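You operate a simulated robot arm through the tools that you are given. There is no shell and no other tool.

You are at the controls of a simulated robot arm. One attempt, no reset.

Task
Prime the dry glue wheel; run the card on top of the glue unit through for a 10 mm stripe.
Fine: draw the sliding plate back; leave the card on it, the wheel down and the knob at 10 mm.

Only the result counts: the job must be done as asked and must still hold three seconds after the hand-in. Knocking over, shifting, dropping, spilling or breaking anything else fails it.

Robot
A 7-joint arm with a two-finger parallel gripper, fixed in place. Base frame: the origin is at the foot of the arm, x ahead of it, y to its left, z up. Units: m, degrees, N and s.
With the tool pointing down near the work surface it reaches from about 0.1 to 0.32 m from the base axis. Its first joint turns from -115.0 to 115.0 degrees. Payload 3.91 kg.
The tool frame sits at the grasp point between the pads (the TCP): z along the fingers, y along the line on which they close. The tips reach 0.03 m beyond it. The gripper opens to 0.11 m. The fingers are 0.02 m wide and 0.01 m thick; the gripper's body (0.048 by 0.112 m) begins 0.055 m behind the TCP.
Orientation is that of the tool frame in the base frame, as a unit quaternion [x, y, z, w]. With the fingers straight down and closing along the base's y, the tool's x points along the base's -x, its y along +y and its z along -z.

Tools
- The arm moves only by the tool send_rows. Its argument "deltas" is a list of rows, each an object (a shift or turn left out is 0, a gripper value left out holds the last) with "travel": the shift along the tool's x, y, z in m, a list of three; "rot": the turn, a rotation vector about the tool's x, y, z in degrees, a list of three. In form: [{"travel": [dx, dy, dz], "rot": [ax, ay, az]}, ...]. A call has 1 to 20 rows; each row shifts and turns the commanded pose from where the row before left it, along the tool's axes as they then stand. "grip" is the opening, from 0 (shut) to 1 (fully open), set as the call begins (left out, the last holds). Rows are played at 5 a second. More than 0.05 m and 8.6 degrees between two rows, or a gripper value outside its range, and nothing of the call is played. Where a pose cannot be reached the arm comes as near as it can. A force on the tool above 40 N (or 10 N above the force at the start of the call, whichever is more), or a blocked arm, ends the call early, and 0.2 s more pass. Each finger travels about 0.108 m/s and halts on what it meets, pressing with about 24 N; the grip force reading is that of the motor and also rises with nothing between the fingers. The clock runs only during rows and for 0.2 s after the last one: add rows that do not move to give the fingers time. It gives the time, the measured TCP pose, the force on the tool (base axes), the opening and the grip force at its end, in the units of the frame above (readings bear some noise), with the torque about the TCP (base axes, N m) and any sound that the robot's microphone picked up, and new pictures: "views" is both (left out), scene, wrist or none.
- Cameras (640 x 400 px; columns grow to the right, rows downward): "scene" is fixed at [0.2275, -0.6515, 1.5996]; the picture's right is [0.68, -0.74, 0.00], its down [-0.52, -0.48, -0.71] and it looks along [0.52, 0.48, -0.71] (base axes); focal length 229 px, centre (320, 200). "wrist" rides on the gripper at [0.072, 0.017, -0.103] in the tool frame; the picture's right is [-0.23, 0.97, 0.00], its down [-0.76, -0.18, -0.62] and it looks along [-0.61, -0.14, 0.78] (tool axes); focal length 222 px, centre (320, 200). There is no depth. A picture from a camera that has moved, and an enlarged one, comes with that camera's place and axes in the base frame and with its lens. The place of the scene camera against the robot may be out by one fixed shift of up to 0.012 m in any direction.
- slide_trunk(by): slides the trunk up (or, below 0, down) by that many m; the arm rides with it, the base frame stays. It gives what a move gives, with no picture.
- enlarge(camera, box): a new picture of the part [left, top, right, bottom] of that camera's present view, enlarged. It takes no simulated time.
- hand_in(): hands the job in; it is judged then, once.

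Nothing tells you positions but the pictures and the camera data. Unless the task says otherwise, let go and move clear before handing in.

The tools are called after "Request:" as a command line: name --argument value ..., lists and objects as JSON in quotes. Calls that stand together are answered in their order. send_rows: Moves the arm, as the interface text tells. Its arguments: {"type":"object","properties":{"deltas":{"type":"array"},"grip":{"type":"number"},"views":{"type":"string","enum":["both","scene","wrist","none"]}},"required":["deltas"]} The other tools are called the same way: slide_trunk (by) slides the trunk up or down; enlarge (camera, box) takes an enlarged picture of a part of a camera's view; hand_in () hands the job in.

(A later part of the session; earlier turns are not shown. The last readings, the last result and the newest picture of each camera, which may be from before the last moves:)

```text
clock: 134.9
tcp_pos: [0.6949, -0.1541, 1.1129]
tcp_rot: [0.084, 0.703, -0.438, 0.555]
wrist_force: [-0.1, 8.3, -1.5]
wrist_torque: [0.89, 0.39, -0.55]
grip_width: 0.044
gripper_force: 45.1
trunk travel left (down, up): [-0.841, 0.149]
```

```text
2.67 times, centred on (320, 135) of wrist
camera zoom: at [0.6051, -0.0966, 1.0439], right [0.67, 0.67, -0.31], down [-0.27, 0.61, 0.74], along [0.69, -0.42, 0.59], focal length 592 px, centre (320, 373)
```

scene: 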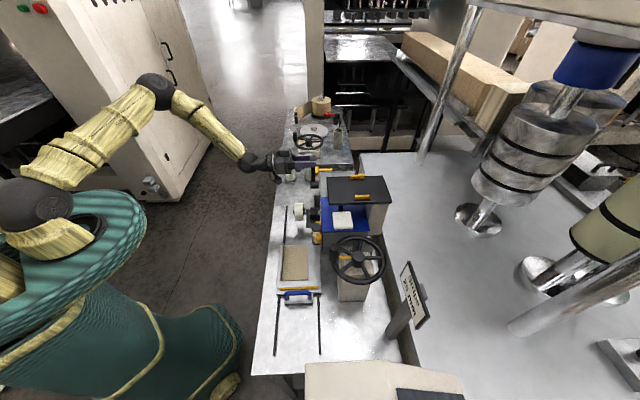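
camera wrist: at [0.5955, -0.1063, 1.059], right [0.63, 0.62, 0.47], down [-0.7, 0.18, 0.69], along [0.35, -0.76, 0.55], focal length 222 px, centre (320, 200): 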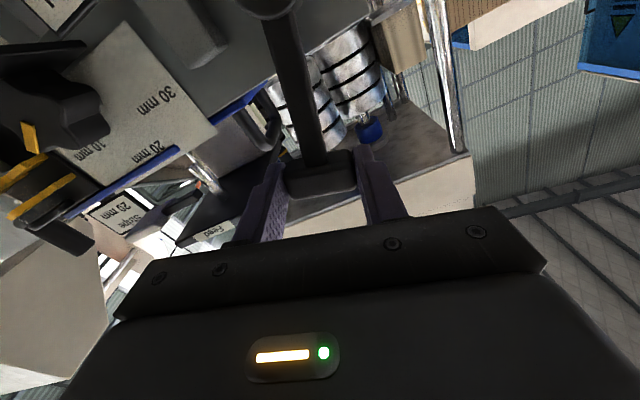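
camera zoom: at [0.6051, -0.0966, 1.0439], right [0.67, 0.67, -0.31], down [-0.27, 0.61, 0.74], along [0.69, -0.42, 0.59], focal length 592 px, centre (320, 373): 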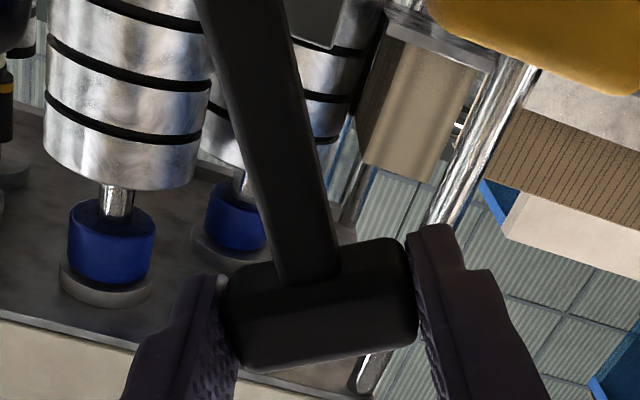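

The lever is now ~46° along and the wheel has dropped ~20 mm. I'll re-grip slightly further out so the fingertips won't reach the yellow valve handle, then continue.

Request:
send_rows --deltas '[{}, {"travel": [0, 0, -0.009]}, {}]' --grip 0.48 --views "none"

Request:
send_rows --deltas '[{}, {}, {}]' --grip 0.0 --views "none"

Request:
send_rows --deltas '[{"travel": [0.0005, 0.0097, 0], "rot": [0, 0, -6]}, {"travel": [0.0005, 0.0097, 0], "rot": [0, 0, -6]}, {}]' --views "none"

Request:
enlarge --camera "scene" --box '[280, 155, 360, 225]'

```text
clock: 135.7
tcp_pos: [0.6873, -0.1486, 1.114]
tcp_rot: [0.085, 0.702, -0.437, 0.555]
wrist_force: [-0.8, 0.4, -0.6]
wrist_torque: [-0.02, -0.03, 0.03]
grip_width: 0.0527
gripper_force: 0.0
trunk travel left (down, up): [-0.841, 0.149]
```

```text
clock: 136.5
tcp_pos: [0.6896, -0.1479, 1.115]
tcp_rot: [0.085, 0.702, -0.437, 0.556]
wrist_force: [6.5, -2.5, 0.6]
wrist_torque: [0.09, -0.22, 0.02]
grip_width: 0.0438
gripper_force: 44.6
trunk travel left (down, up): [-0.841, 0.149]
```

```text
clock: 137.3
tcp_pos: [0.7, -0.137, 1.1025]
tcp_rot: [0.01, 0.707, -0.493, 0.506]
wrist_force: [8.4, -5.0, 2.1]
wrist_torque: [-0.24, -0.17, -0.06]
grip_width: 0.044
gripper_force: 44.7
trunk travel left (down, up): [-0.841, 0.149]
```

```text
5.71 times, centred on (320, 190) of scene
camera zoom: at [0.2275, -0.6515, 1.5996], right [0.68, -0.74, 0.0], down [-0.52, -0.48, -0.71], along [0.52, 0.48, -0.71], focal length 1311 px, centre (320, 257)
```

zoom: 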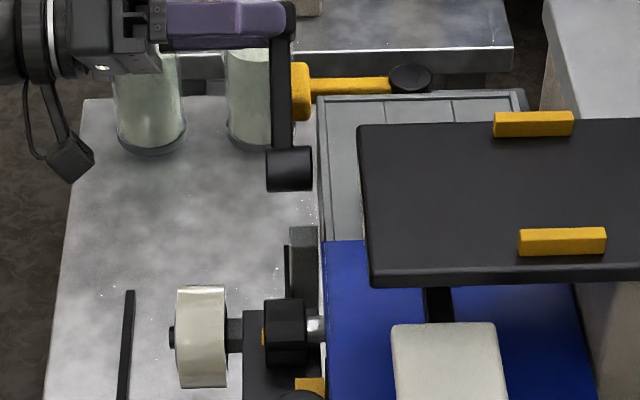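

Request:
send_rows --deltas '[{"travel": [0.0005, 0.0097, 0], "rot": [0, 0, -6]}, {"travel": [0.0005, 0.0097, 0], "rot": [0, 0, -6]}, {}]' --views "wrist"

Request:
enlarge --camera "scene" --box '[280, 155, 360, 225]'

Request:
enlarge --camera "scene" --box '[280, 145, 344, 195]'

```text
clock: 138.1
tcp_pos: [0.7088, -0.1279, 1.0869]
tcp_rot: [-0.063, 0.705, -0.543, 0.452]
wrist_force: [8.5, -4.7, 4.4]
wrist_torque: [0.09, 0.43, -0.68]
grip_width: 0.0438
gripper_force: 44.5
trunk travel left (down, up): [-0.841, 0.149]
camera wrist: at [0.6004, -0.0903, 1.0332], right [0.52, 0.52, -0.67], down [-0.07, 0.81, 0.58], along [0.85, -0.26, 0.46], focal length 222 px, centre (320, 200)
```

wrist: 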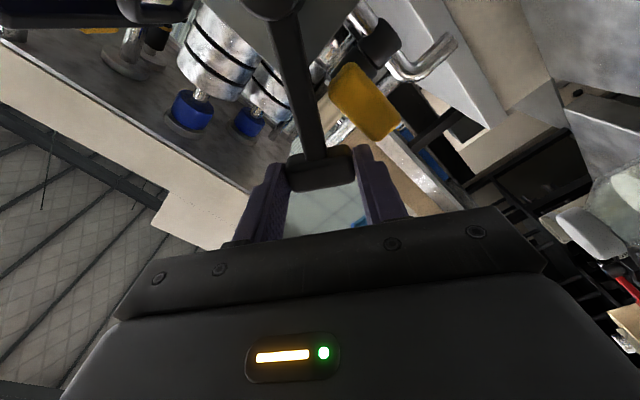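

```text
5.71 times, centred on (320, 190) of scene
camera zoom: at [0.2275, -0.6515, 1.5996], right [0.68, -0.74, 0.0], down [-0.52, -0.48, -0.71], along [0.52, 0.48, -0.71], focal length 1311 px, centre (320, 257)
```

zoom: 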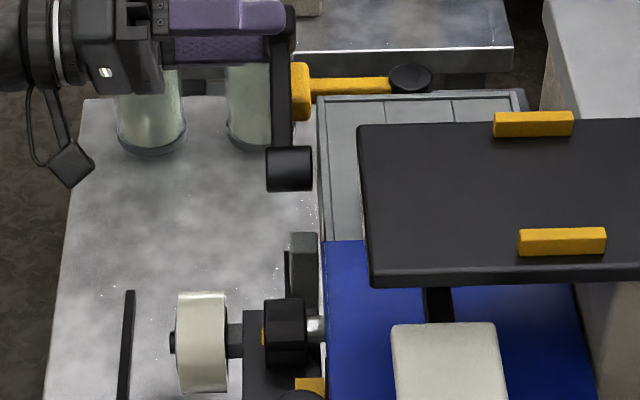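

```text
8.00 times, centred on (312, 170) of scene
camera zoom: at [0.2275, -0.6515, 1.5996], right [0.68, -0.74, 0.0], down [-0.52, -0.48, -0.71], along [0.52, 0.48, -0.71], focal length 1835 px, centre (384, 440)
```

zoom: 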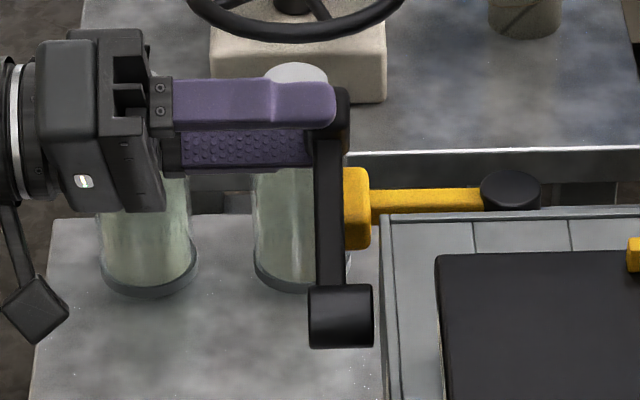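

Request:
enlarge --camera "wrist" --box '[260, 30, 460, 230]'

```text
2.00 times, centred on (360, 130) of wrist
camera zoom: at [0.6004, -0.0903, 1.0332], right [0.52, 0.52, -0.67], down [-0.07, 0.81, 0.58], along [0.85, -0.26, 0.46], focal length 444 px, centre (240, 340)
```

zoom: 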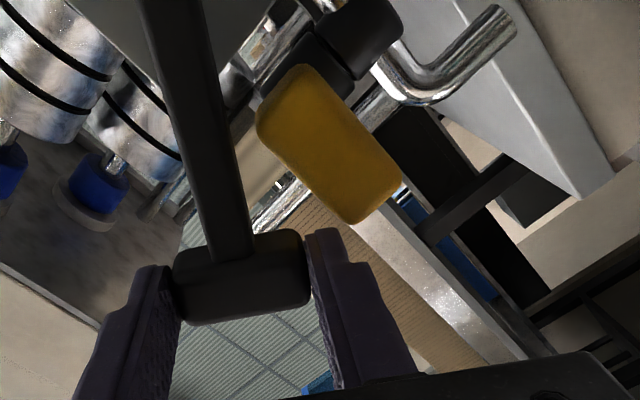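

Request:
send_rows --deltas '[{"travel": [0.0002, 0.0065, 0], "rot": [0, 0, -4]}, {}]' --views "none"

Request:
enlarge --camera "scene" --box '[280, 155, 360, 225]'

Request:
enlarge --camera "wrist" --box '[260, 30, 460, 230]'

```text
clock: 138.7
tcp_pos: [0.7093, -0.1266, 1.0854]
tcp_rot: [-0.085, 0.7, -0.56, 0.435]
wrist_force: [10.1, -6.2, 19.6]
wrist_torque: [2.2, -1.22, -0.22]
grip_width: 0.0439
gripper_force: 44.4
trunk travel left (down, up): [-0.841, 0.149]
```

```text
5.71 times, centred on (320, 190) of scene
camera zoom: at [0.2275, -0.6515, 1.5996], right [0.68, -0.74, 0.0], down [-0.52, -0.48, -0.71], along [0.52, 0.48, -0.71], focal length 1311 px, centre (320, 257)
```

zoom: 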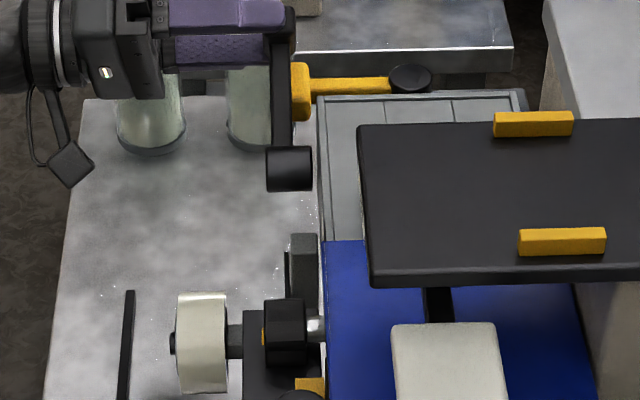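

```text
2.00 times, centred on (360, 130) of wrist
camera zoom: at [0.5996, -0.0912, 1.0339], right [0.5, 0.49, -0.72], down [-0.04, 0.84, 0.54], along [0.87, -0.24, 0.44], focal length 444 px, centre (240, 340)
```

zoom: 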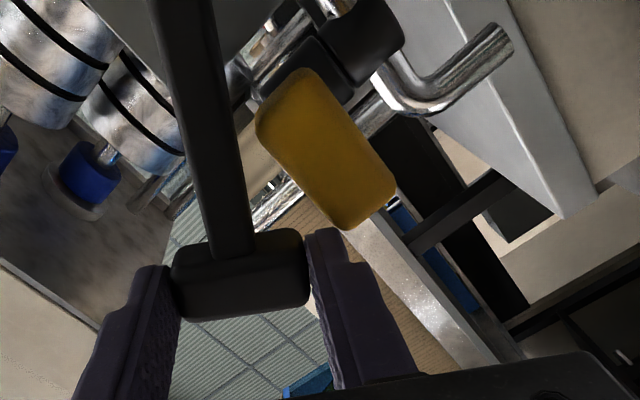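

Resistance rose (about 20 N) after ~71° of lever travel with the wheel ~32 mm lower; this looks like the end stop. I'll relax, release and check that the lever and wheel stay.

Request:
send_rows --deltas '[{"travel": [-0.0002, -0.005, 0], "rot": [0, 0, 3.2]}, {}]' --views "none"

Request:
send_rows --deltas '[{}, {}, {"travel": [0, 0, -0.02]}, {"travel": [0, 0, -0.03]}, {"travel": [0, 0, -0.03]}, {}]' --grip 0.52

Request:
enlarge --camera "scene" --box '[280, 155, 360, 225]'

Request:
enlarge --camera "wrist" --box '[220, 20, 460, 170]'

```text
clock: 139.3
tcp_pos: [0.7089, -0.1266, 1.0864]
tcp_rot: [-0.069, 0.705, -0.546, 0.448]
wrist_force: [19.1, -9.2, 9.2]
wrist_torque: [-0.83, -0.26, 0.95]
grip_width: 0.0439
gripper_force: 45.3
trunk travel left (down, up): [-0.841, 0.149]
```

```text
clock: 140.7
tcp_pos: [0.6526, -0.0695, 1.0868]
tcp_rot: [-0.068, 0.705, -0.546, 0.448]
wrist_force: [0.4, 0.0, 0.8]
wrist_torque: [0.02, 0.0, -0.03]
grip_width: 0.0571
gripper_force: 0.0
trunk travel left (down, up): [-0.841, 0.149]
camera wrist: at [0.5435, -0.0327, 1.0327], right [0.52, 0.52, -0.68], down [-0.06, 0.82, 0.57], along [0.85, -0.26, 0.45], focal length 222 px, centre (320, 200)
```

scene: 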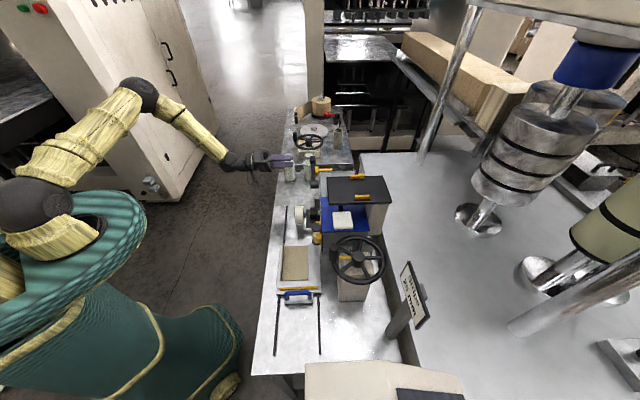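
wrist: 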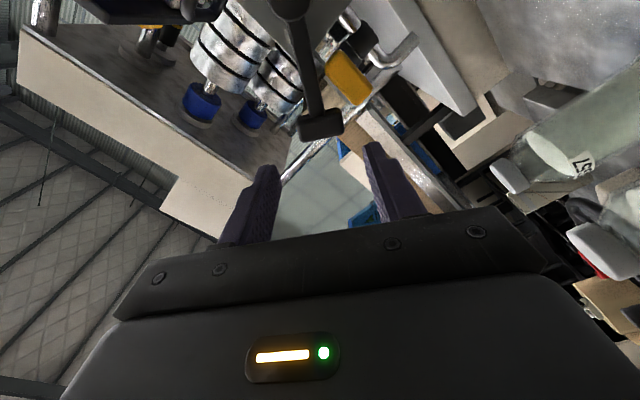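

```text
5.71 times, centred on (320, 190) of scene
camera zoom: at [0.2275, -0.6515, 1.5996], right [0.68, -0.74, 0.0], down [-0.52, -0.48, -0.71], along [0.52, 0.48, -0.71], focal length 1311 px, centre (320, 257)
```

zoom: 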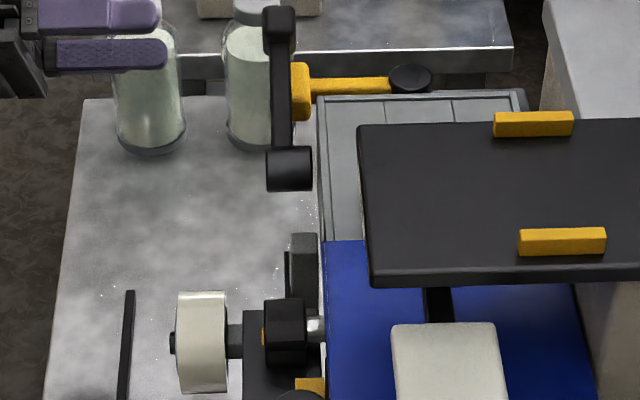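

```text
2.67 times, centred on (340, 95) of wrist
camera zoom: at [0.5435, -0.0327, 1.0327], right [0.52, 0.52, -0.68], down [-0.06, 0.82, 0.57], along [0.85, -0.26, 0.45], focal length 592 px, centre (267, 480)
```

zoom: 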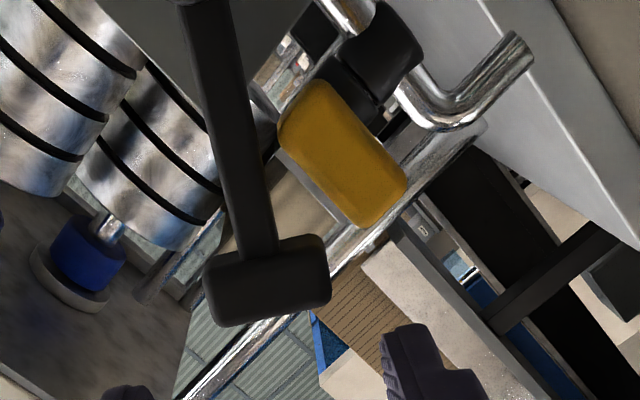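

The lever and wheel hold. By measurement the wheel still hovers ~1 cm above card height, so my fingertip may have met the yellow valve handle rather than the lever its stop. I'll check whether the yellow handle is unchanged.

Request:
enlarge --camera "scene" --box '[306, 156, 338, 190]'

Request:
enlarge --camera "wrist" --box '[280, 30, 400, 140]'

```text
11.76 times, centred on (322, 173) of scene
camera zoom: at [0.2275, -0.6515, 1.5996], right [0.68, -0.74, 0.0], down [-0.52, -0.48, -0.71], along [0.52, 0.48, -0.71], focal length 2698 px, centre (296, 518)
```

zoom: 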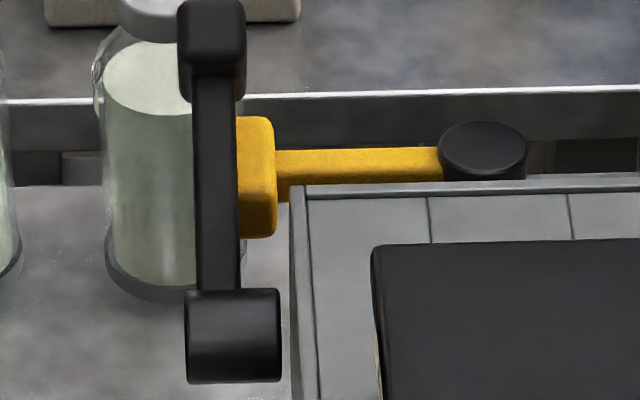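

```text
3.64 times, centred on (340, 85) of wrist
camera zoom: at [0.5435, -0.0327, 1.0327], right [0.52, 0.52, -0.68], down [-0.06, 0.82, 0.57], along [0.85, -0.26, 0.45], focal length 808 px, centre (247, 618)
```

zoom: 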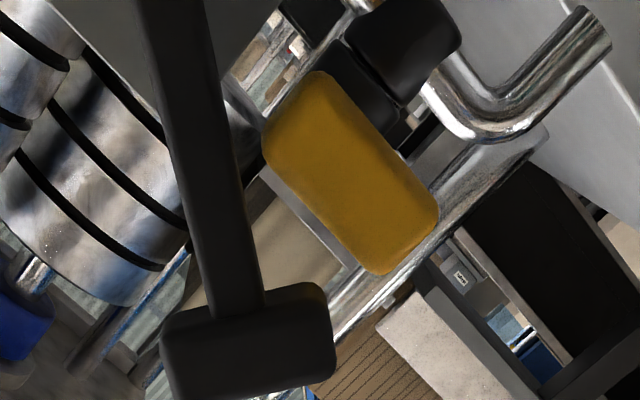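

The twist measured at the stop shows the lever itself hit its end stop, so the wheel is down. Next I'll reorient the tool straight down to take the sliding plate's blue handle.

Request:
send_rows --deltas '[{"travel": [0, 0, -0.04]}, {"rot": [0, 0, 7.9]}, {"rot": [0, 0, 7.9]}, {"rot": [0, 0, 7.9]}, {"rot": [0, 0, 7.9]}, {"rot": [0, 0, 7.9]}, {"rot": [0, 0, 7.9]}, {"rot": [0, 0, 7.9]}, {}]' --views "none"

Request:
slide_trunk --by 0.08

Request:
send_rows --deltas '[{"rot": [0, 8, 0]}, {"rot": [0, 8, 0]}, {"rot": [0, 8, 0]}, {"rot": [0, 8, 0]}, {"rot": [0, 8, 0]}, {"rot": [0, 8, 0]}, {"rot": [0, 8, 0]}, {"rot": [0, 8, 0]}, {"rot": [0, 8, 0]}, {"rot": [0, 8, 0]}, {"rot": [0, 8, 0]}, {"rot": [0, 2, 0]}, {}]'

```text
clock: 142.7
tcp_pos: [0.6229, -0.0426, 1.0875]
tcp_rot: [0.268, 0.655, -0.275, 0.651]
wrist_force: [0.8, -0.3, 0.6]
wrist_torque: [0.0, -0.01, 0.01]
grip_width: 0.0572
gripper_force: 0.0
trunk travel left (down, up): [-0.841, 0.149]
```

```text
clock: 143.9
tcp_pos: [0.6244, -0.0422, 1.167]
tcp_rot: [0.267, 0.655, -0.276, 0.651]
wrist_force: [0.2, 0.2, 0.4]
wrist_torque: [0.02, -0.01, -0.02]
grip_width: 0.0571
gripper_force: 0.0
trunk travel left (down, up): [-0.921, 0.069]
```

```text
clock: 146.7
tcp_pos: [0.6232, -0.0438, 1.1668]
tcp_rot: [0.384, 0.923, -0.006, -0.004]
wrist_force: [0.1, 0.4, 0.3]
wrist_torque: [-0.01, 0.0, 0.04]
grip_width: 0.0572
gripper_force: 0.0
trunk travel left (down, up): [-0.921, 0.069]
camera wrist: at [0.5858, 0.0206, 1.2706], right [0.85, 0.53, -0.01], down [0.42, -0.66, 0.62], along [0.32, -0.54, -0.78], focal length 222 px, centre (320, 200)
```

scene: 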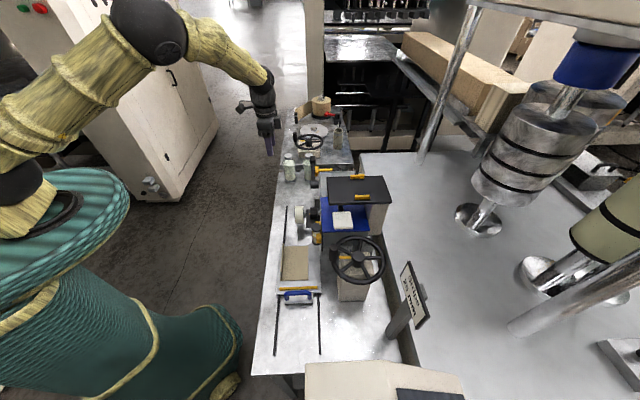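
wrist: 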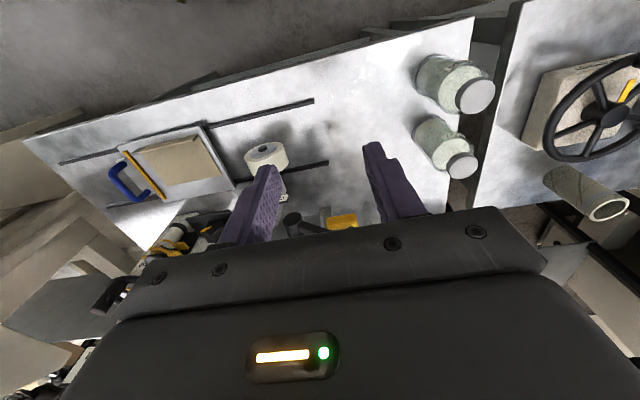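

Request:
send_rows --deltas '[{"travel": [-0.0085, -0.042, 0.003]}, {"travel": [-0.0085, -0.042, 0.003]}, {"travel": [-0.0085, -0.042, 0.003]}, {"travel": [-0.0085, -0.042, 0.003]}, {"travel": [-0.0085, -0.042, 0.003]}, {"travel": [-0.0085, -0.042, 0.003]}, {"travel": [-0.0085, -0.042, 0.003]}, {"travel": [-0.0085, -0.042, 0.003]}, {"travel": [-0.0085, -0.042, 0.003]}, {"travel": [-0.0085, -0.042, 0.003]}, {}]'

Request:
enlarge --camera "wrist" --box '[240, 80, 400, 180]'

Request:
enlarge --camera "scene" --box '[260, 265, 356, 325]'

```text
clock: 149.1
tcp_pos: [0.3828, -0.3989, 1.1424]
tcp_rot: [0.384, 0.923, -0.006, -0.003]
wrist_force: [-0.1, 0.1, -0.5]
wrist_torque: [0.02, 0.02, 0.02]
grip_width: 0.0572
gripper_force: 0.1
trunk travel left (down, up): [-0.921, 0.069]
camera wrist: at [0.3458, -0.3355, 1.2461], right [0.85, 0.53, -0.01], down [0.42, -0.66, 0.62], along [0.32, -0.54, -0.78], focal length 222 px, centre (320, 200)
```

scene: 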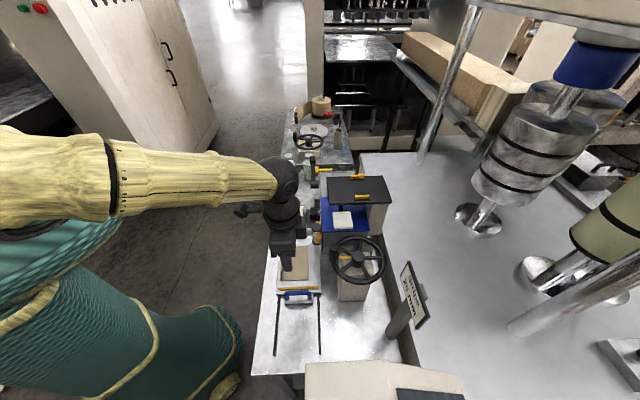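
wrist: 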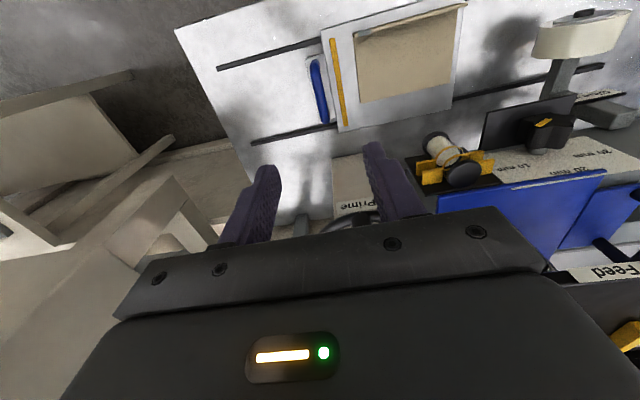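

```text
4.00 times, centred on (320, 130) of wrist
camera zoom: at [0.3458, -0.3355, 1.2461], right [0.85, 0.53, -0.01], down [0.42, -0.66, 0.62], along [0.32, -0.54, -0.78], focal length 888 px, centre (320, 480)
```

zoom: 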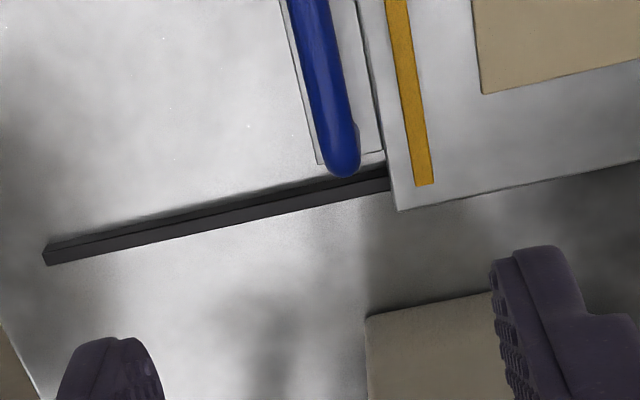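

```text
6.67 times, centred on (308, 295) of scene
camera zoom: at [0.2275, -0.6515, 1.5996], right [0.68, -0.74, 0.0], down [-0.52, -0.48, -0.71], along [0.52, 0.48, -0.71], focal length 1529 px, centre (400, -433)
```

zoom: 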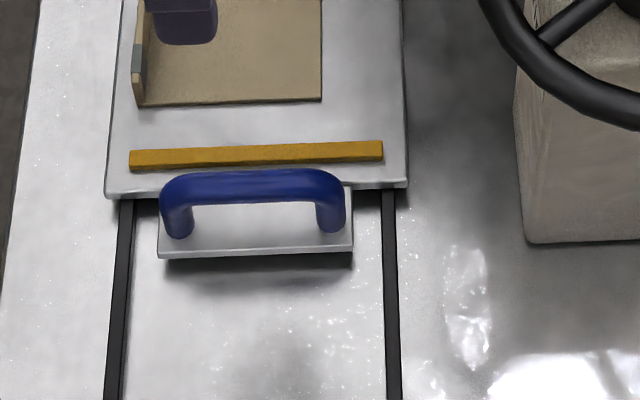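

The blue bar is at u≈-0.014, v 0.52–0.59, z≈0.915. I'll descend over its middle and grip it.

Request:
send_rows --deltas '[{"travel": [-0.005, -0.003, 0.04]}, {"travel": [0, 0, 0.045]}, {"travel": [0, 0, 0.045]}, {"travel": [0, 0, 0.035]}, {}]'

Request:
enlarge --camera "wrist" --box '[240, 80, 400, 180]'

Request:
enlarge --camera "scene" --box '[260, 245, 356, 305]'

```text
clock: 150.3
tcp_pos: [0.3847, -0.4059, 0.9758]
tcp_rot: [0.384, 0.923, -0.007, -0.003]
wrist_force: [0.3, 0.7, -0.3]
wrist_torque: [0.0, 0.0, 0.01]
grip_width: 0.0572
gripper_force: 0.0
trunk travel left (down, up): [-0.921, 0.069]
camera wrist: at [0.3472, -0.3415, 1.0798], right [0.85, 0.53, -0.01], down [0.42, -0.66, 0.62], along [0.32, -0.54, -0.78], focal length 222 px, centre (320, 200)
```

scene: 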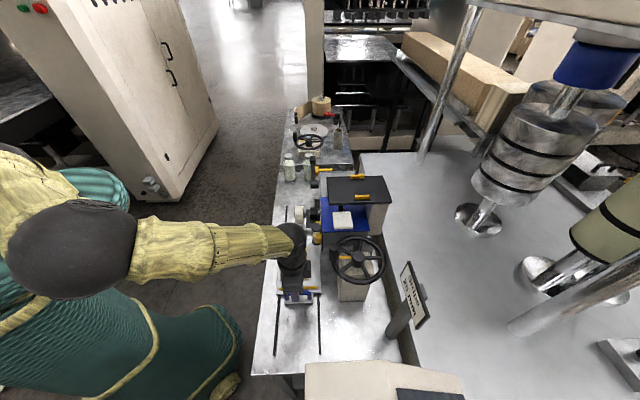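
wrist: 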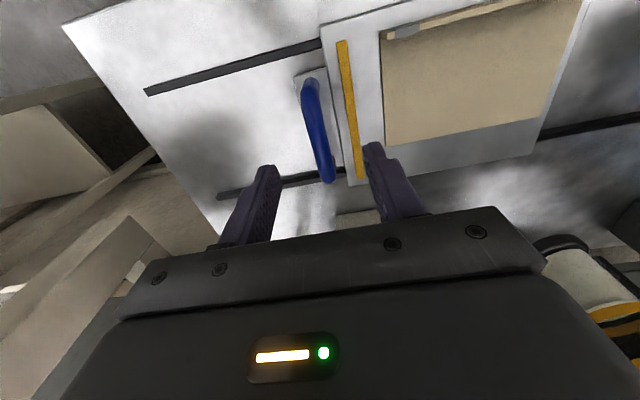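

```text
4.00 times, centred on (320, 130) of wrist
camera zoom: at [0.3472, -0.3415, 1.0798], right [0.85, 0.53, -0.01], down [0.42, -0.66, 0.62], along [0.32, -0.54, -0.78], focal length 888 px, centre (320, 480)
```

zoom: 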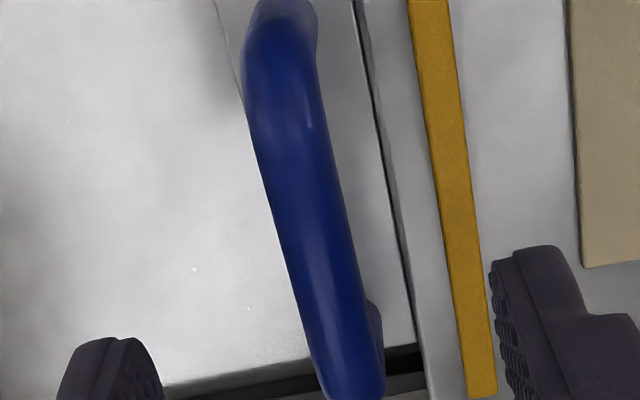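

```text
6.67 times, centred on (308, 275) of scene
camera zoom: at [0.2275, -0.6515, 1.5996], right [0.68, -0.74, 0.0], down [-0.52, -0.48, -0.71], along [0.52, 0.48, -0.71], focal length 1529 px, centre (400, -300)
```

zoom: 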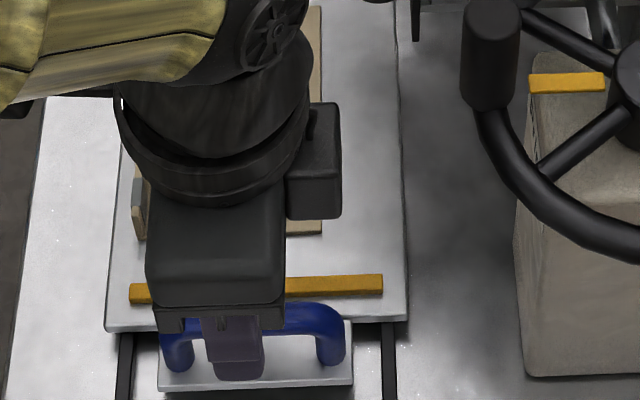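

Well centred. Down to the bar and closing.

Request:
send_rows --deltas '[{"travel": [0, 0, 0.025]}, {"travel": [0, 0, 0.021]}, {}]' --views "none"

Request:
send_rows --deltas '[{}, {}, {}]' --grip 0.0

Request:
enlarge --camera "wrist" --box '[240, 80, 400, 180]'

```text
clock: 151.1
tcp_pos: [0.384, -0.4073, 0.9315]
tcp_rot: [0.383, 0.924, -0.006, -0.004]
wrist_force: [-0.3, -0.4, 0.7]
wrist_torque: [0.01, 0.01, 0.0]
grip_width: 0.0571
gripper_force: 0.0
trunk travel left (down, up): [-0.921, 0.069]
```

```text
clock: 151.9
tcp_pos: [0.3849, -0.4064, 0.9326]
tcp_rot: [0.383, 0.924, -0.005, -0.003]
wrist_force: [4.5, 4.6, -3.5]
wrist_torque: [-0.26, -0.5, 0.07]
grip_width: 0.0139
gripper_force: 45.1
trunk travel left (down, up): [-0.921, 0.069]
camera wrist: at [0.347, -0.3423, 1.0354], right [0.85, 0.53, -0.01], down [0.42, -0.66, 0.62], along [0.32, -0.54, -0.78], focal length 222 px, centre (320, 200)
```

scene: 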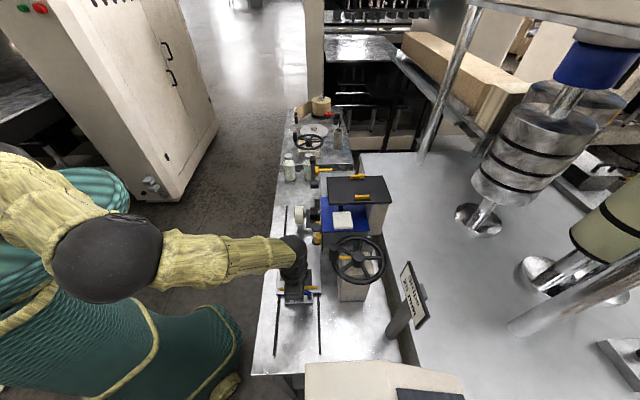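
wrist: 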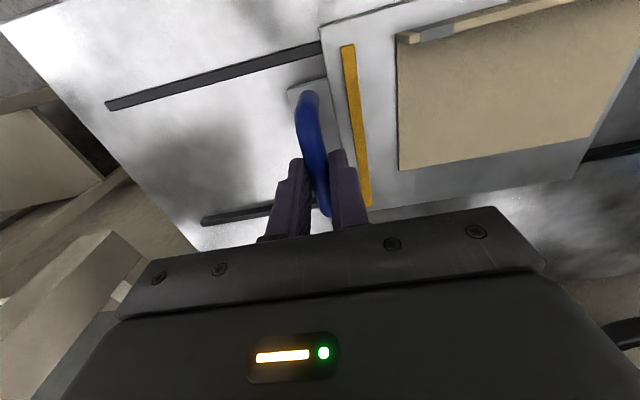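

```text
4.00 times, centred on (320, 130) of wrist
camera zoom: at [0.347, -0.3423, 1.0354], right [0.85, 0.53, -0.01], down [0.42, -0.66, 0.62], along [0.32, -0.54, -0.78], focal length 888 px, centre (320, 480)
```

zoom: 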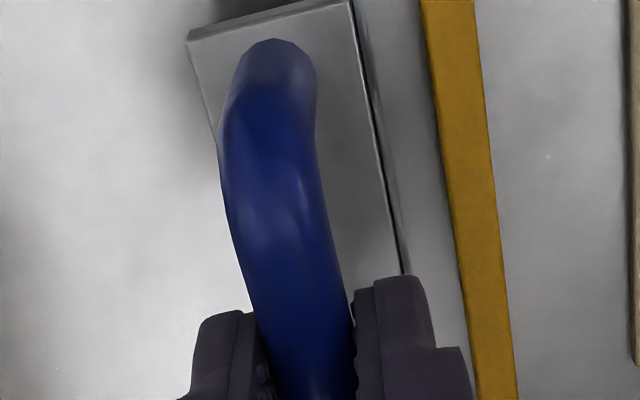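

Handle gripped (13.9 mm). I'll push the plate forward gently along +u and watch force and card.

Request:
send_rows --deltas '[{"travel": [0, 0.005, 0]}, {"travel": [0, 0.01, 0]}, {"travel": [0, 0.01, 0]}, {}]' --views "none"

Request:
send_rows --deltas '[{"travel": [0, 0.01, 0]}, {"travel": [0, 0.015, 0]}, {"travel": [0, 0.015, 0]}, {"travel": [0, 0.015, 0]}, {"travel": [0, 0.01, 0]}, {}]'

Request:
enlarge --camera "scene" --box '[260, 190, 372, 290]'

```text
clock: 152.9
tcp_pos: [0.4007, -0.3878, 0.9321]
tcp_rot: [0.384, 0.923, -0.006, -0.002]
wrist_force: [-2.7, 3.1, 10.2]
wrist_torque: [1.0, 0.98, 0.07]
grip_width: 0.0135
gripper_force: 45.6
trunk travel left (down, up): [-0.921, 0.069]
```

```text
clock: 154.3
tcp_pos: [0.4486, -0.3421, 0.9297]
tcp_rot: [0.384, 0.923, -0.005, -0.002]
wrist_force: [0.9, -0.7, 24.3]
wrist_torque: [0.63, 0.62, 0.09]
grip_width: 0.0139
gripper_force: 44.6
trunk travel left (down, up): [-0.921, 0.069]
camera wrist: at [0.4101, -0.2785, 1.0351], right [0.85, 0.53, -0.01], down [0.42, -0.66, 0.63], along [0.32, -0.54, -0.78], focal length 222 px, centre (320, 200)
```

scene: 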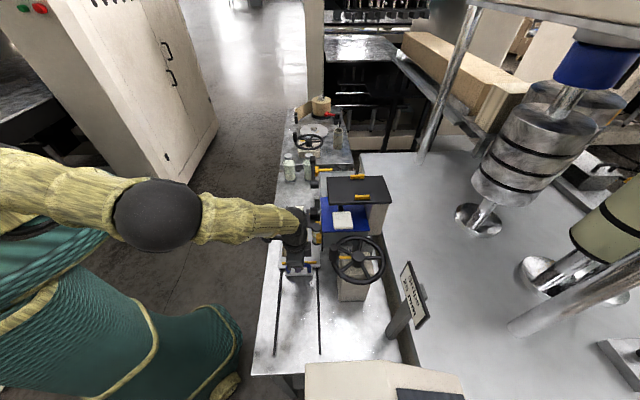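
wrist: 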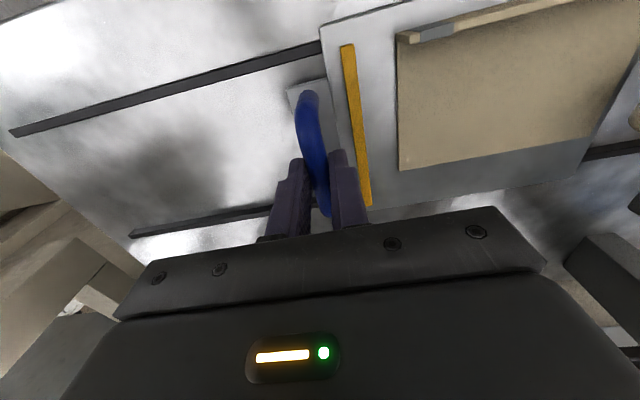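

```text
4.00 times, centred on (316, 240) of scene
camera zoom: at [0.2275, -0.6515, 1.5996], right [0.68, -0.74, 0.0], down [-0.52, -0.48, -0.71], along [0.52, 0.48, -0.71], focal length 918 px, centre (336, 40)
```

zoom: 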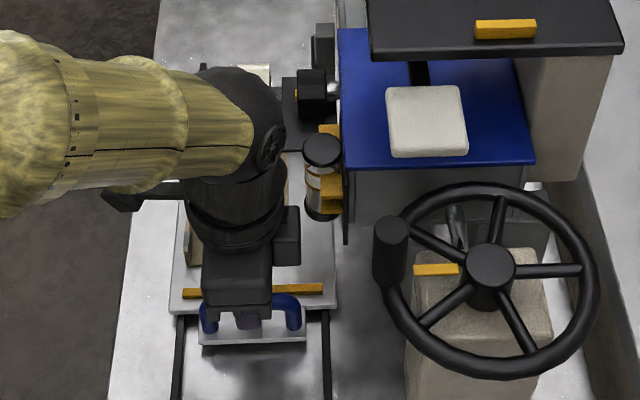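

The plate slides with the card. There's a small downward press from a slight tool tilt, so I'll compensate and continue, watching the card meet the wheel.

Request:
send_rows --deltas '[{"travel": [0, 0, -0.003]}, {"travel": [0, 0.01, -0.0001]}, {"travel": [0, 0.012, -0.00013]}, {"travel": [0, 0.012, -0.00013]}, {"travel": [0, 0.01, -0.0001]}, {}]'

Request:
enlarge --camera "scene" --box '[260, 190, 372, 290]'

Request:
enlarge --camera "wrist" --box '[380, 0, 640, 180]'

```text
clock: 155.7
tcp_pos: [0.4783, -0.3115, 0.9318]
tcp_rot: [0.383, 0.924, -0.006, -0.003]
wrist_force: [3.1, -3.2, -11.2]
wrist_torque: [-0.6, -0.72, 0.16]
grip_width: 0.0138
gripper_force: 45.0
trunk travel left (down, up): [-0.921, 0.069]
camera wrist: at [0.4417, -0.2479, 1.0354], right [0.85, 0.53, -0.01], down [0.42, -0.66, 0.62], along [0.32, -0.54, -0.78], focal length 222 px, centre (320, 200)
```

scene: 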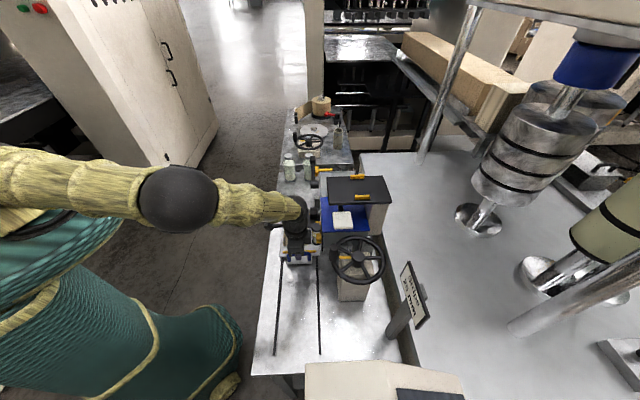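
wrist: 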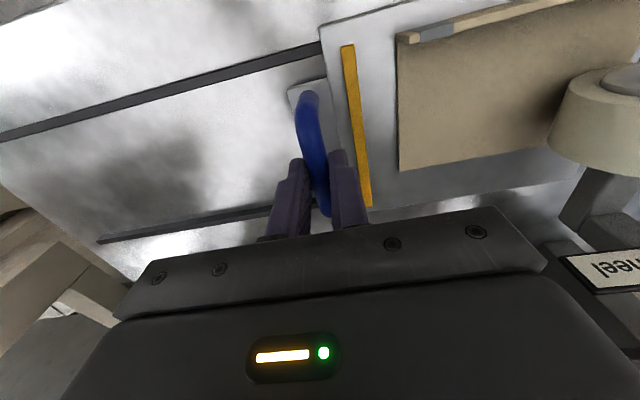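

```text
4.00 times, centred on (316, 240) of scene
camera zoom: at [0.2275, -0.6515, 1.5996], right [0.68, -0.74, 0.0], down [-0.52, -0.48, -0.71], along [0.52, 0.48, -0.71], focal length 918 px, centre (336, 40)
```

zoom: 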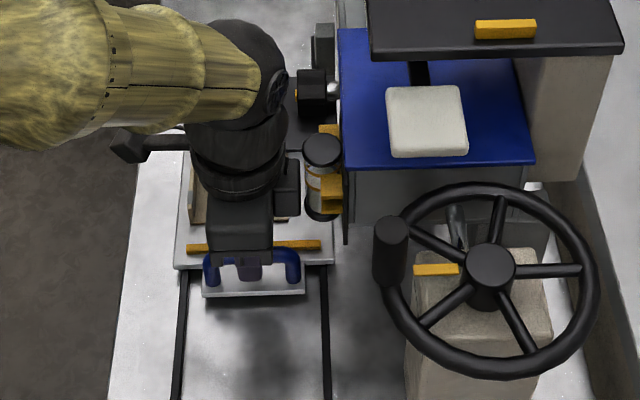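

```text
2.22 times, centred on (510, 90) of wrist
camera zoom: at [0.4417, -0.2479, 1.0354], right [0.85, 0.53, -0.01], down [0.42, -0.66, 0.62], along [0.32, -0.54, -0.78], focal length 494 px, centre (-102, 444)
```

zoom: 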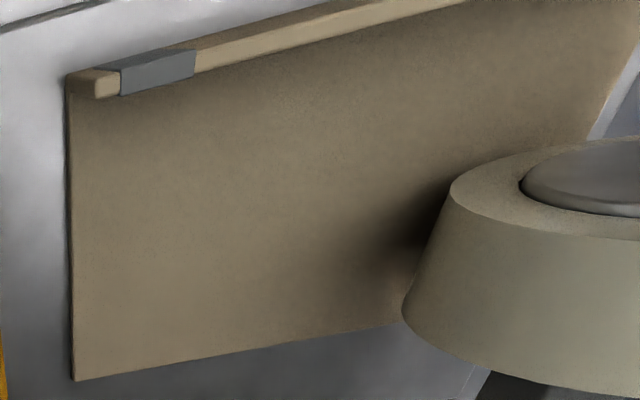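

The card's leading part is now under the wheel. Continuing forward.

Request:
send_rows --deltas '[{"travel": [0, 0.008, 0.001]}, {"travel": [0, 0.012, -0.0001]}, {"travel": [0, 0.012, -0.0001]}, {"travel": [0, 0.012, -0.0001]}, {"travel": [0, 0.008, -0.0001]}, {}]'

Request:
enlarge --camera "scene" --box '[270, 180, 350, 250]'

Request:
enlarge --camera "wrist" --box '[380, 0, 640, 180]'

```text
clock: 157.1
tcp_pos: [0.5156, -0.2764, 0.931]
tcp_rot: [0.384, 0.923, -0.007, -0.003]
wrist_force: [-9.8, 3.5, -2.2]
wrist_torque: [0.84, 0.31, -0.11]
grip_width: 0.0137
gripper_force: 45.1
trunk travel left (down, up): [-0.921, 0.069]
camera wrist: at [0.4777, -0.2118, 1.0354], right [0.85, 0.53, -0.01], down [0.42, -0.66, 0.62], along [0.32, -0.54, -0.78], focal length 222 px, centre (320, 200)
```

scene: 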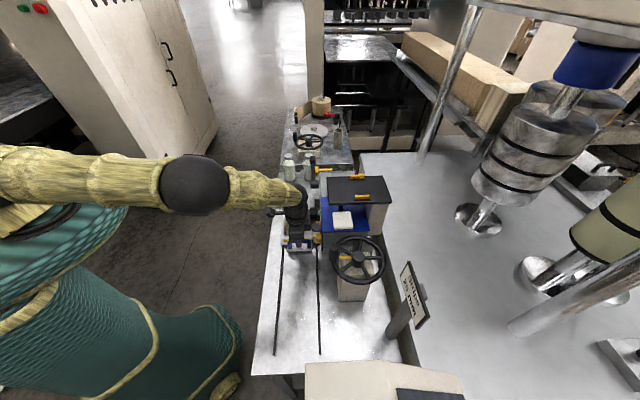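
wrist: 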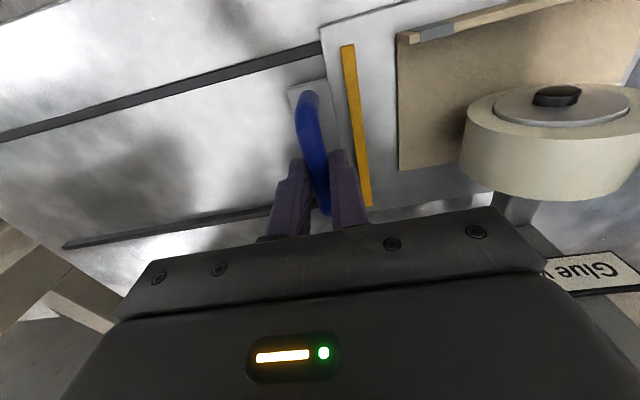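

```text
5.71 times, centred on (310, 215) of scene
camera zoom: at [0.2275, -0.6515, 1.5996], right [0.68, -0.74, 0.0], down [-0.52, -0.48, -0.71], along [0.52, 0.48, -0.71], focal length 1311 px, centre (377, 114)
```

zoom: 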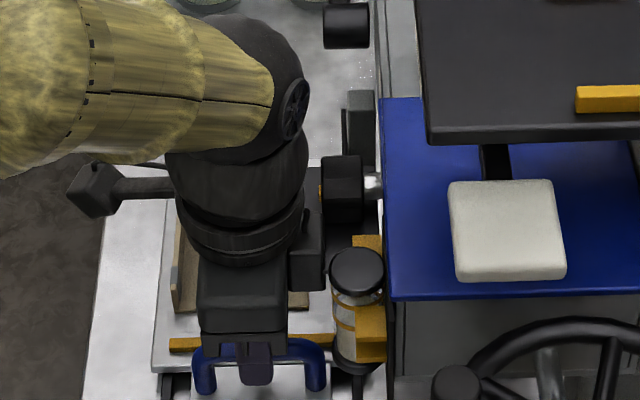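

```text
2.22 times, centred on (510, 90) of wrist
camera zoom: at [0.4777, -0.2118, 1.0354], right [0.85, 0.53, -0.01], down [0.42, -0.66, 0.62], along [0.32, -0.54, -0.78], focal length 494 px, centre (-102, 444)
```

zoom: 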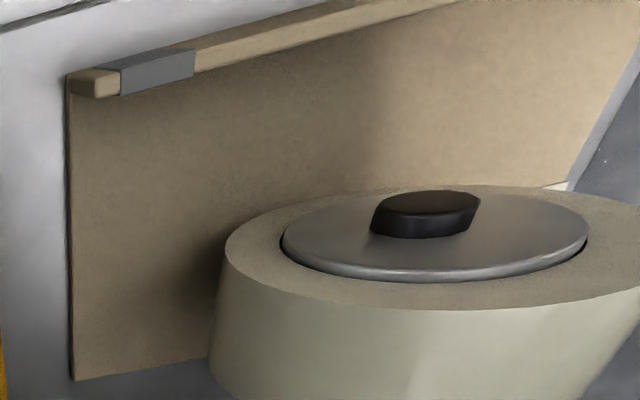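

A white glue line is starting to show behind the wheel. I'll continue pushing to bring the whole card through.

Request:
send_rows --deltas '[{"travel": [0, 0.008, 0]}, {"travel": [0, 0.012, -0.0001]}, {"travel": [0, 0.012, -0.0001]}, {"travel": [0, 0.01, -0.0001]}, {}]'

Request:
enlarge --camera "wrist" --box '[380, 0, 640, 180]'

Request:
enlarge --camera "scene" --box '[270, 180, 350, 250]'

```text
clock: 157.6
tcp_pos: [0.5137, -0.2754, 0.9324]
tcp_rot: [0.388, 0.921, -0.014, -0.006]
wrist_force: [-19.3, -7.5, 12.5]
wrist_torque: [0.7, -1.53, 0.06]
grip_width: 0.0137
gripper_force: 44.9
trunk travel left (down, up): [-0.921, 0.069]
stopped in row 2: the force on the tool passed its limit at 48 N (the readings are from after the stop); the commanded pose is now the measured one
camera wrist: at [0.4788, -0.211, 1.035], right [0.86, 0.52, -0.03], down [0.42, -0.66, 0.63], along [0.3, -0.55, -0.78], focal length 222 px, centre (320, 200)
```

scene: 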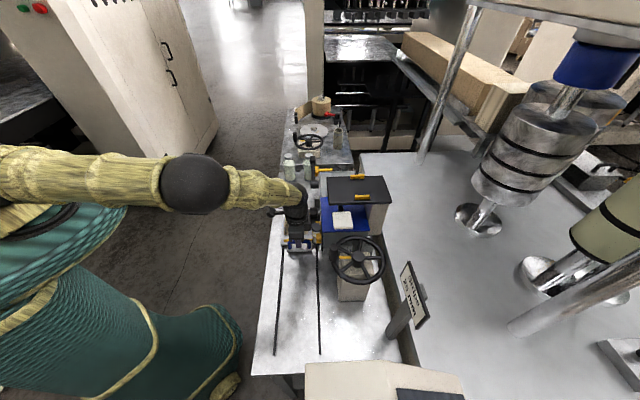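
wrist: 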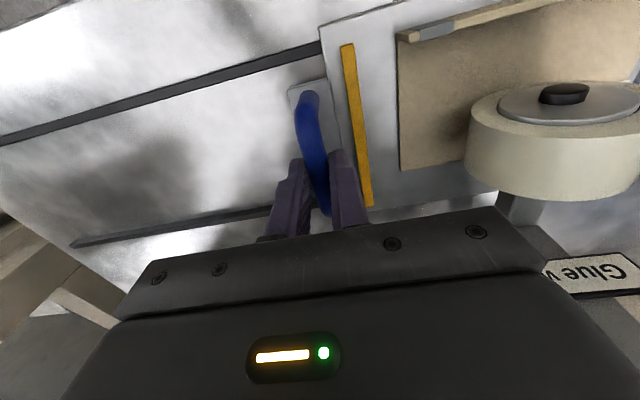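

```text
2.22 times, centred on (510, 90) of wrist
camera zoom: at [0.4788, -0.211, 1.035], right [0.86, 0.52, -0.03], down [0.42, -0.66, 0.63], along [0.3, -0.55, -0.78], focal length 494 px, centre (-102, 444)
```

zoom: 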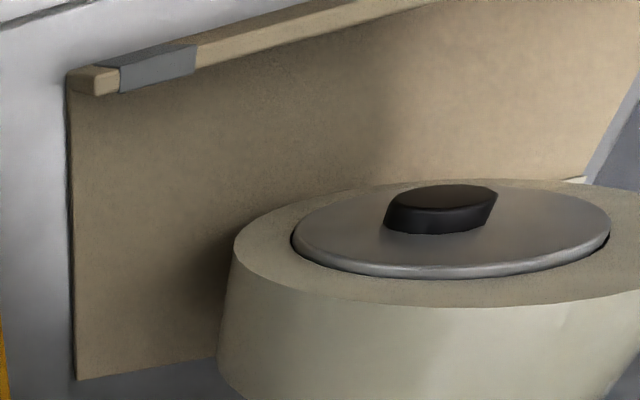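

```text
5.71 times, centred on (310, 215) of scene
camera zoom: at [0.2275, -0.6515, 1.5996], right [0.68, -0.74, 0.0], down [-0.52, -0.48, -0.71], along [0.52, 0.48, -0.71], focal length 1311 px, centre (377, 114)
```

zoom: 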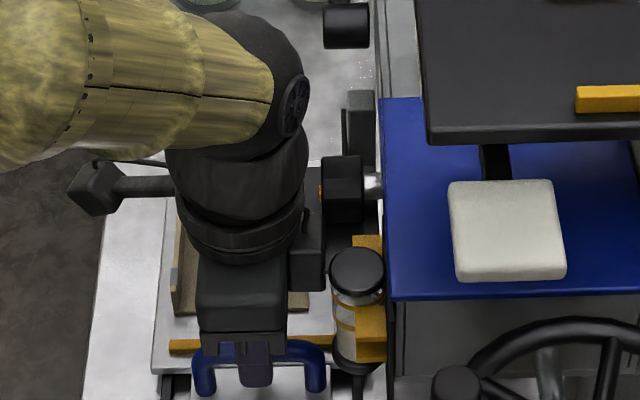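

Pushing stopped at 48 N; the torque suggests something on the gripper (its side box) touched the knob guard, not the plate's stop. I'll back off slightly and inspect.

Request:
send_rows --deltas '[{"travel": [0, -0.006, 0]}, {}]' --views "none"

Request:
enlarge --camera "scene" --box '[296, 195, 344, 240]'

Request:
enlarge --camera "wrist" --box '[440, 160, 640, 300]'

```text
clock: 158.2
tcp_pos: [0.5147, -0.2771, 0.9322]
tcp_rot: [0.386, 0.923, -0.009, -0.005]
wrist_force: [-2.3, 2.2, 14.0]
wrist_torque: [0.92, 0.86, 0.46]
grip_width: 0.0137
gripper_force: 45.3
trunk travel left (down, up): [-0.921, 0.069]
```

```text
8.89 times, centred on (320, 218) of scene
camera zoom: at [0.2275, -0.6515, 1.5996], right [0.68, -0.74, 0.0], down [-0.52, -0.48, -0.71], along [0.52, 0.48, -0.71], focal length 2039 px, centre (320, 44)
```

zoom: 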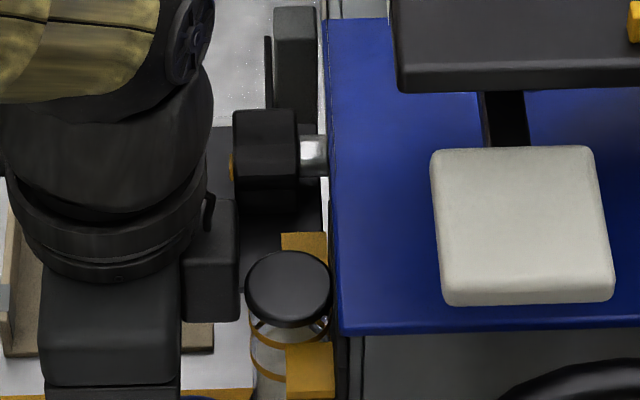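

```text
2.86 times, centred on (540, 230) of wrist
camera zoom: at [0.4775, -0.2121, 1.0351], right [0.85, 0.52, -0.02], down [0.42, -0.66, 0.63], along [0.31, -0.54, -0.78], focal length 635 px, centre (-309, 114)
```

zoom: 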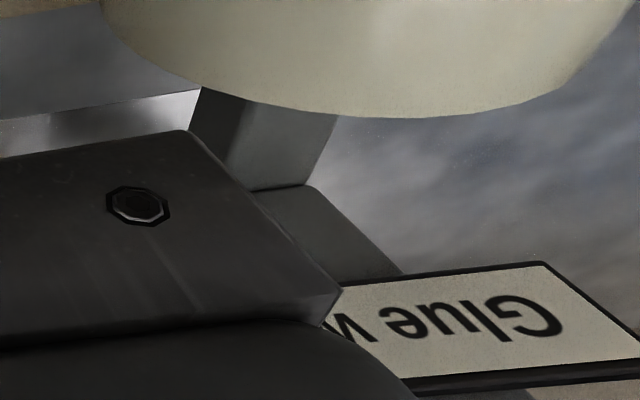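

I'll re-grip the bar 25 mm closer to the robot so the gripper's side box clears the knob guard, then continue.

Request:
send_rows --deltas '[{}, {}, {"travel": [0, 0, -0.02]}, {"travel": [0, 0, -0.02]}, {"travel": [0.026, 0, 0]}, {"travel": [0, 0, 0.02]}, {"travel": [0, 0, 0.02]}, {}]' --grip 0.4

Request:
enlarge --camera "wrist" --box '[240, 60, 400, 240]'

Request:
enlarge --camera "scene" --box '[270, 180, 350, 250]'

```text
clock: 159.9
tcp_pos: [0.4967, -0.2598, 0.9298]
tcp_rot: [0.388, 0.922, -0.011, -0.007]
wrist_force: [-0.2, 0.8, -0.7]
wrist_torque: [0.0, 0.01, -0.01]
grip_width: 0.0442
gripper_force: 0.1
trunk travel left (down, up): [-0.921, 0.069]
camera wrist: at [0.4594, -0.1953, 1.0337], right [0.85, 0.52, -0.03], down [0.42, -0.66, 0.62], along [0.31, -0.54, -0.78], focal length 222 px, centre (320, 200)
```

scene: 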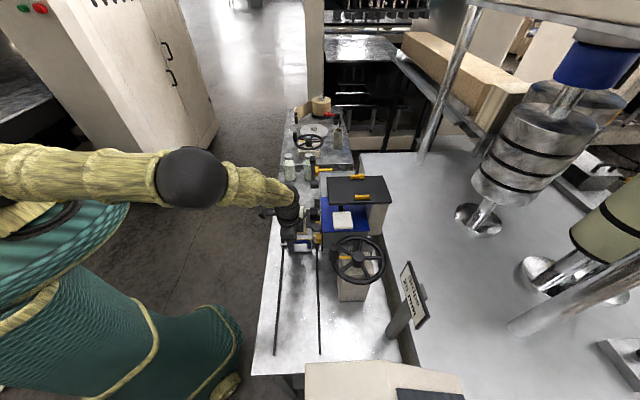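
wrist: 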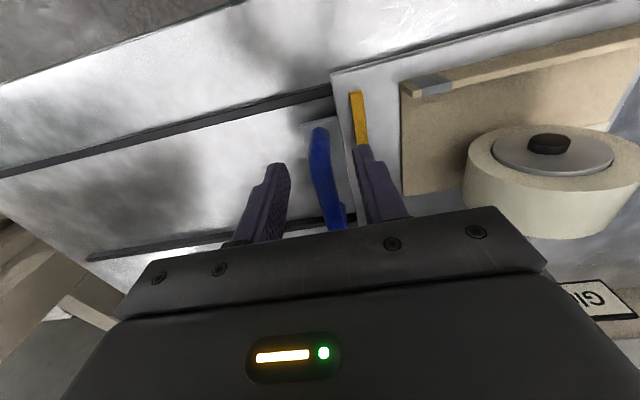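

```text
2.22 times, centred on (320, 150) of wrist
camera zoom: at [0.4594, -0.1953, 1.0337], right [0.85, 0.52, -0.03], down [0.42, -0.66, 0.62], along [0.31, -0.54, -0.78], focal length 494 px, centre (320, 311)
```

zoom: 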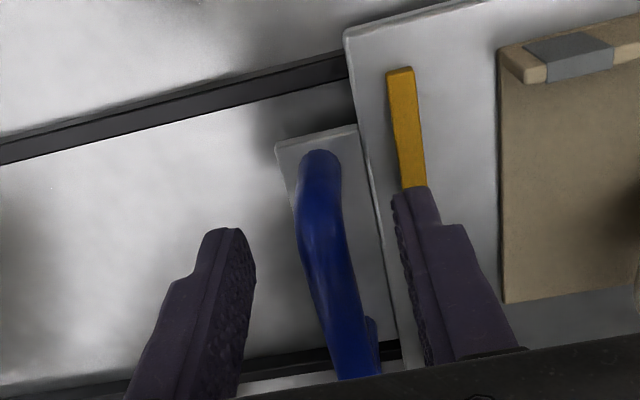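

```text
5.71 times, centred on (310, 215) of scene
camera zoom: at [0.2275, -0.6515, 1.5996], right [0.68, -0.74, 0.0], down [-0.52, -0.48, -0.71], along [0.52, 0.48, -0.71], focal length 1311 px, centre (377, 114)
```

zoom: 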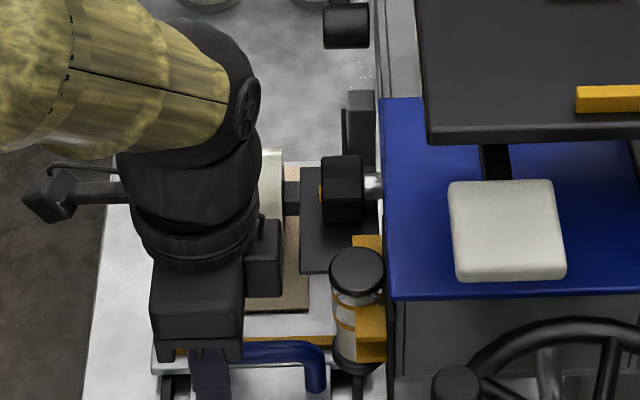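

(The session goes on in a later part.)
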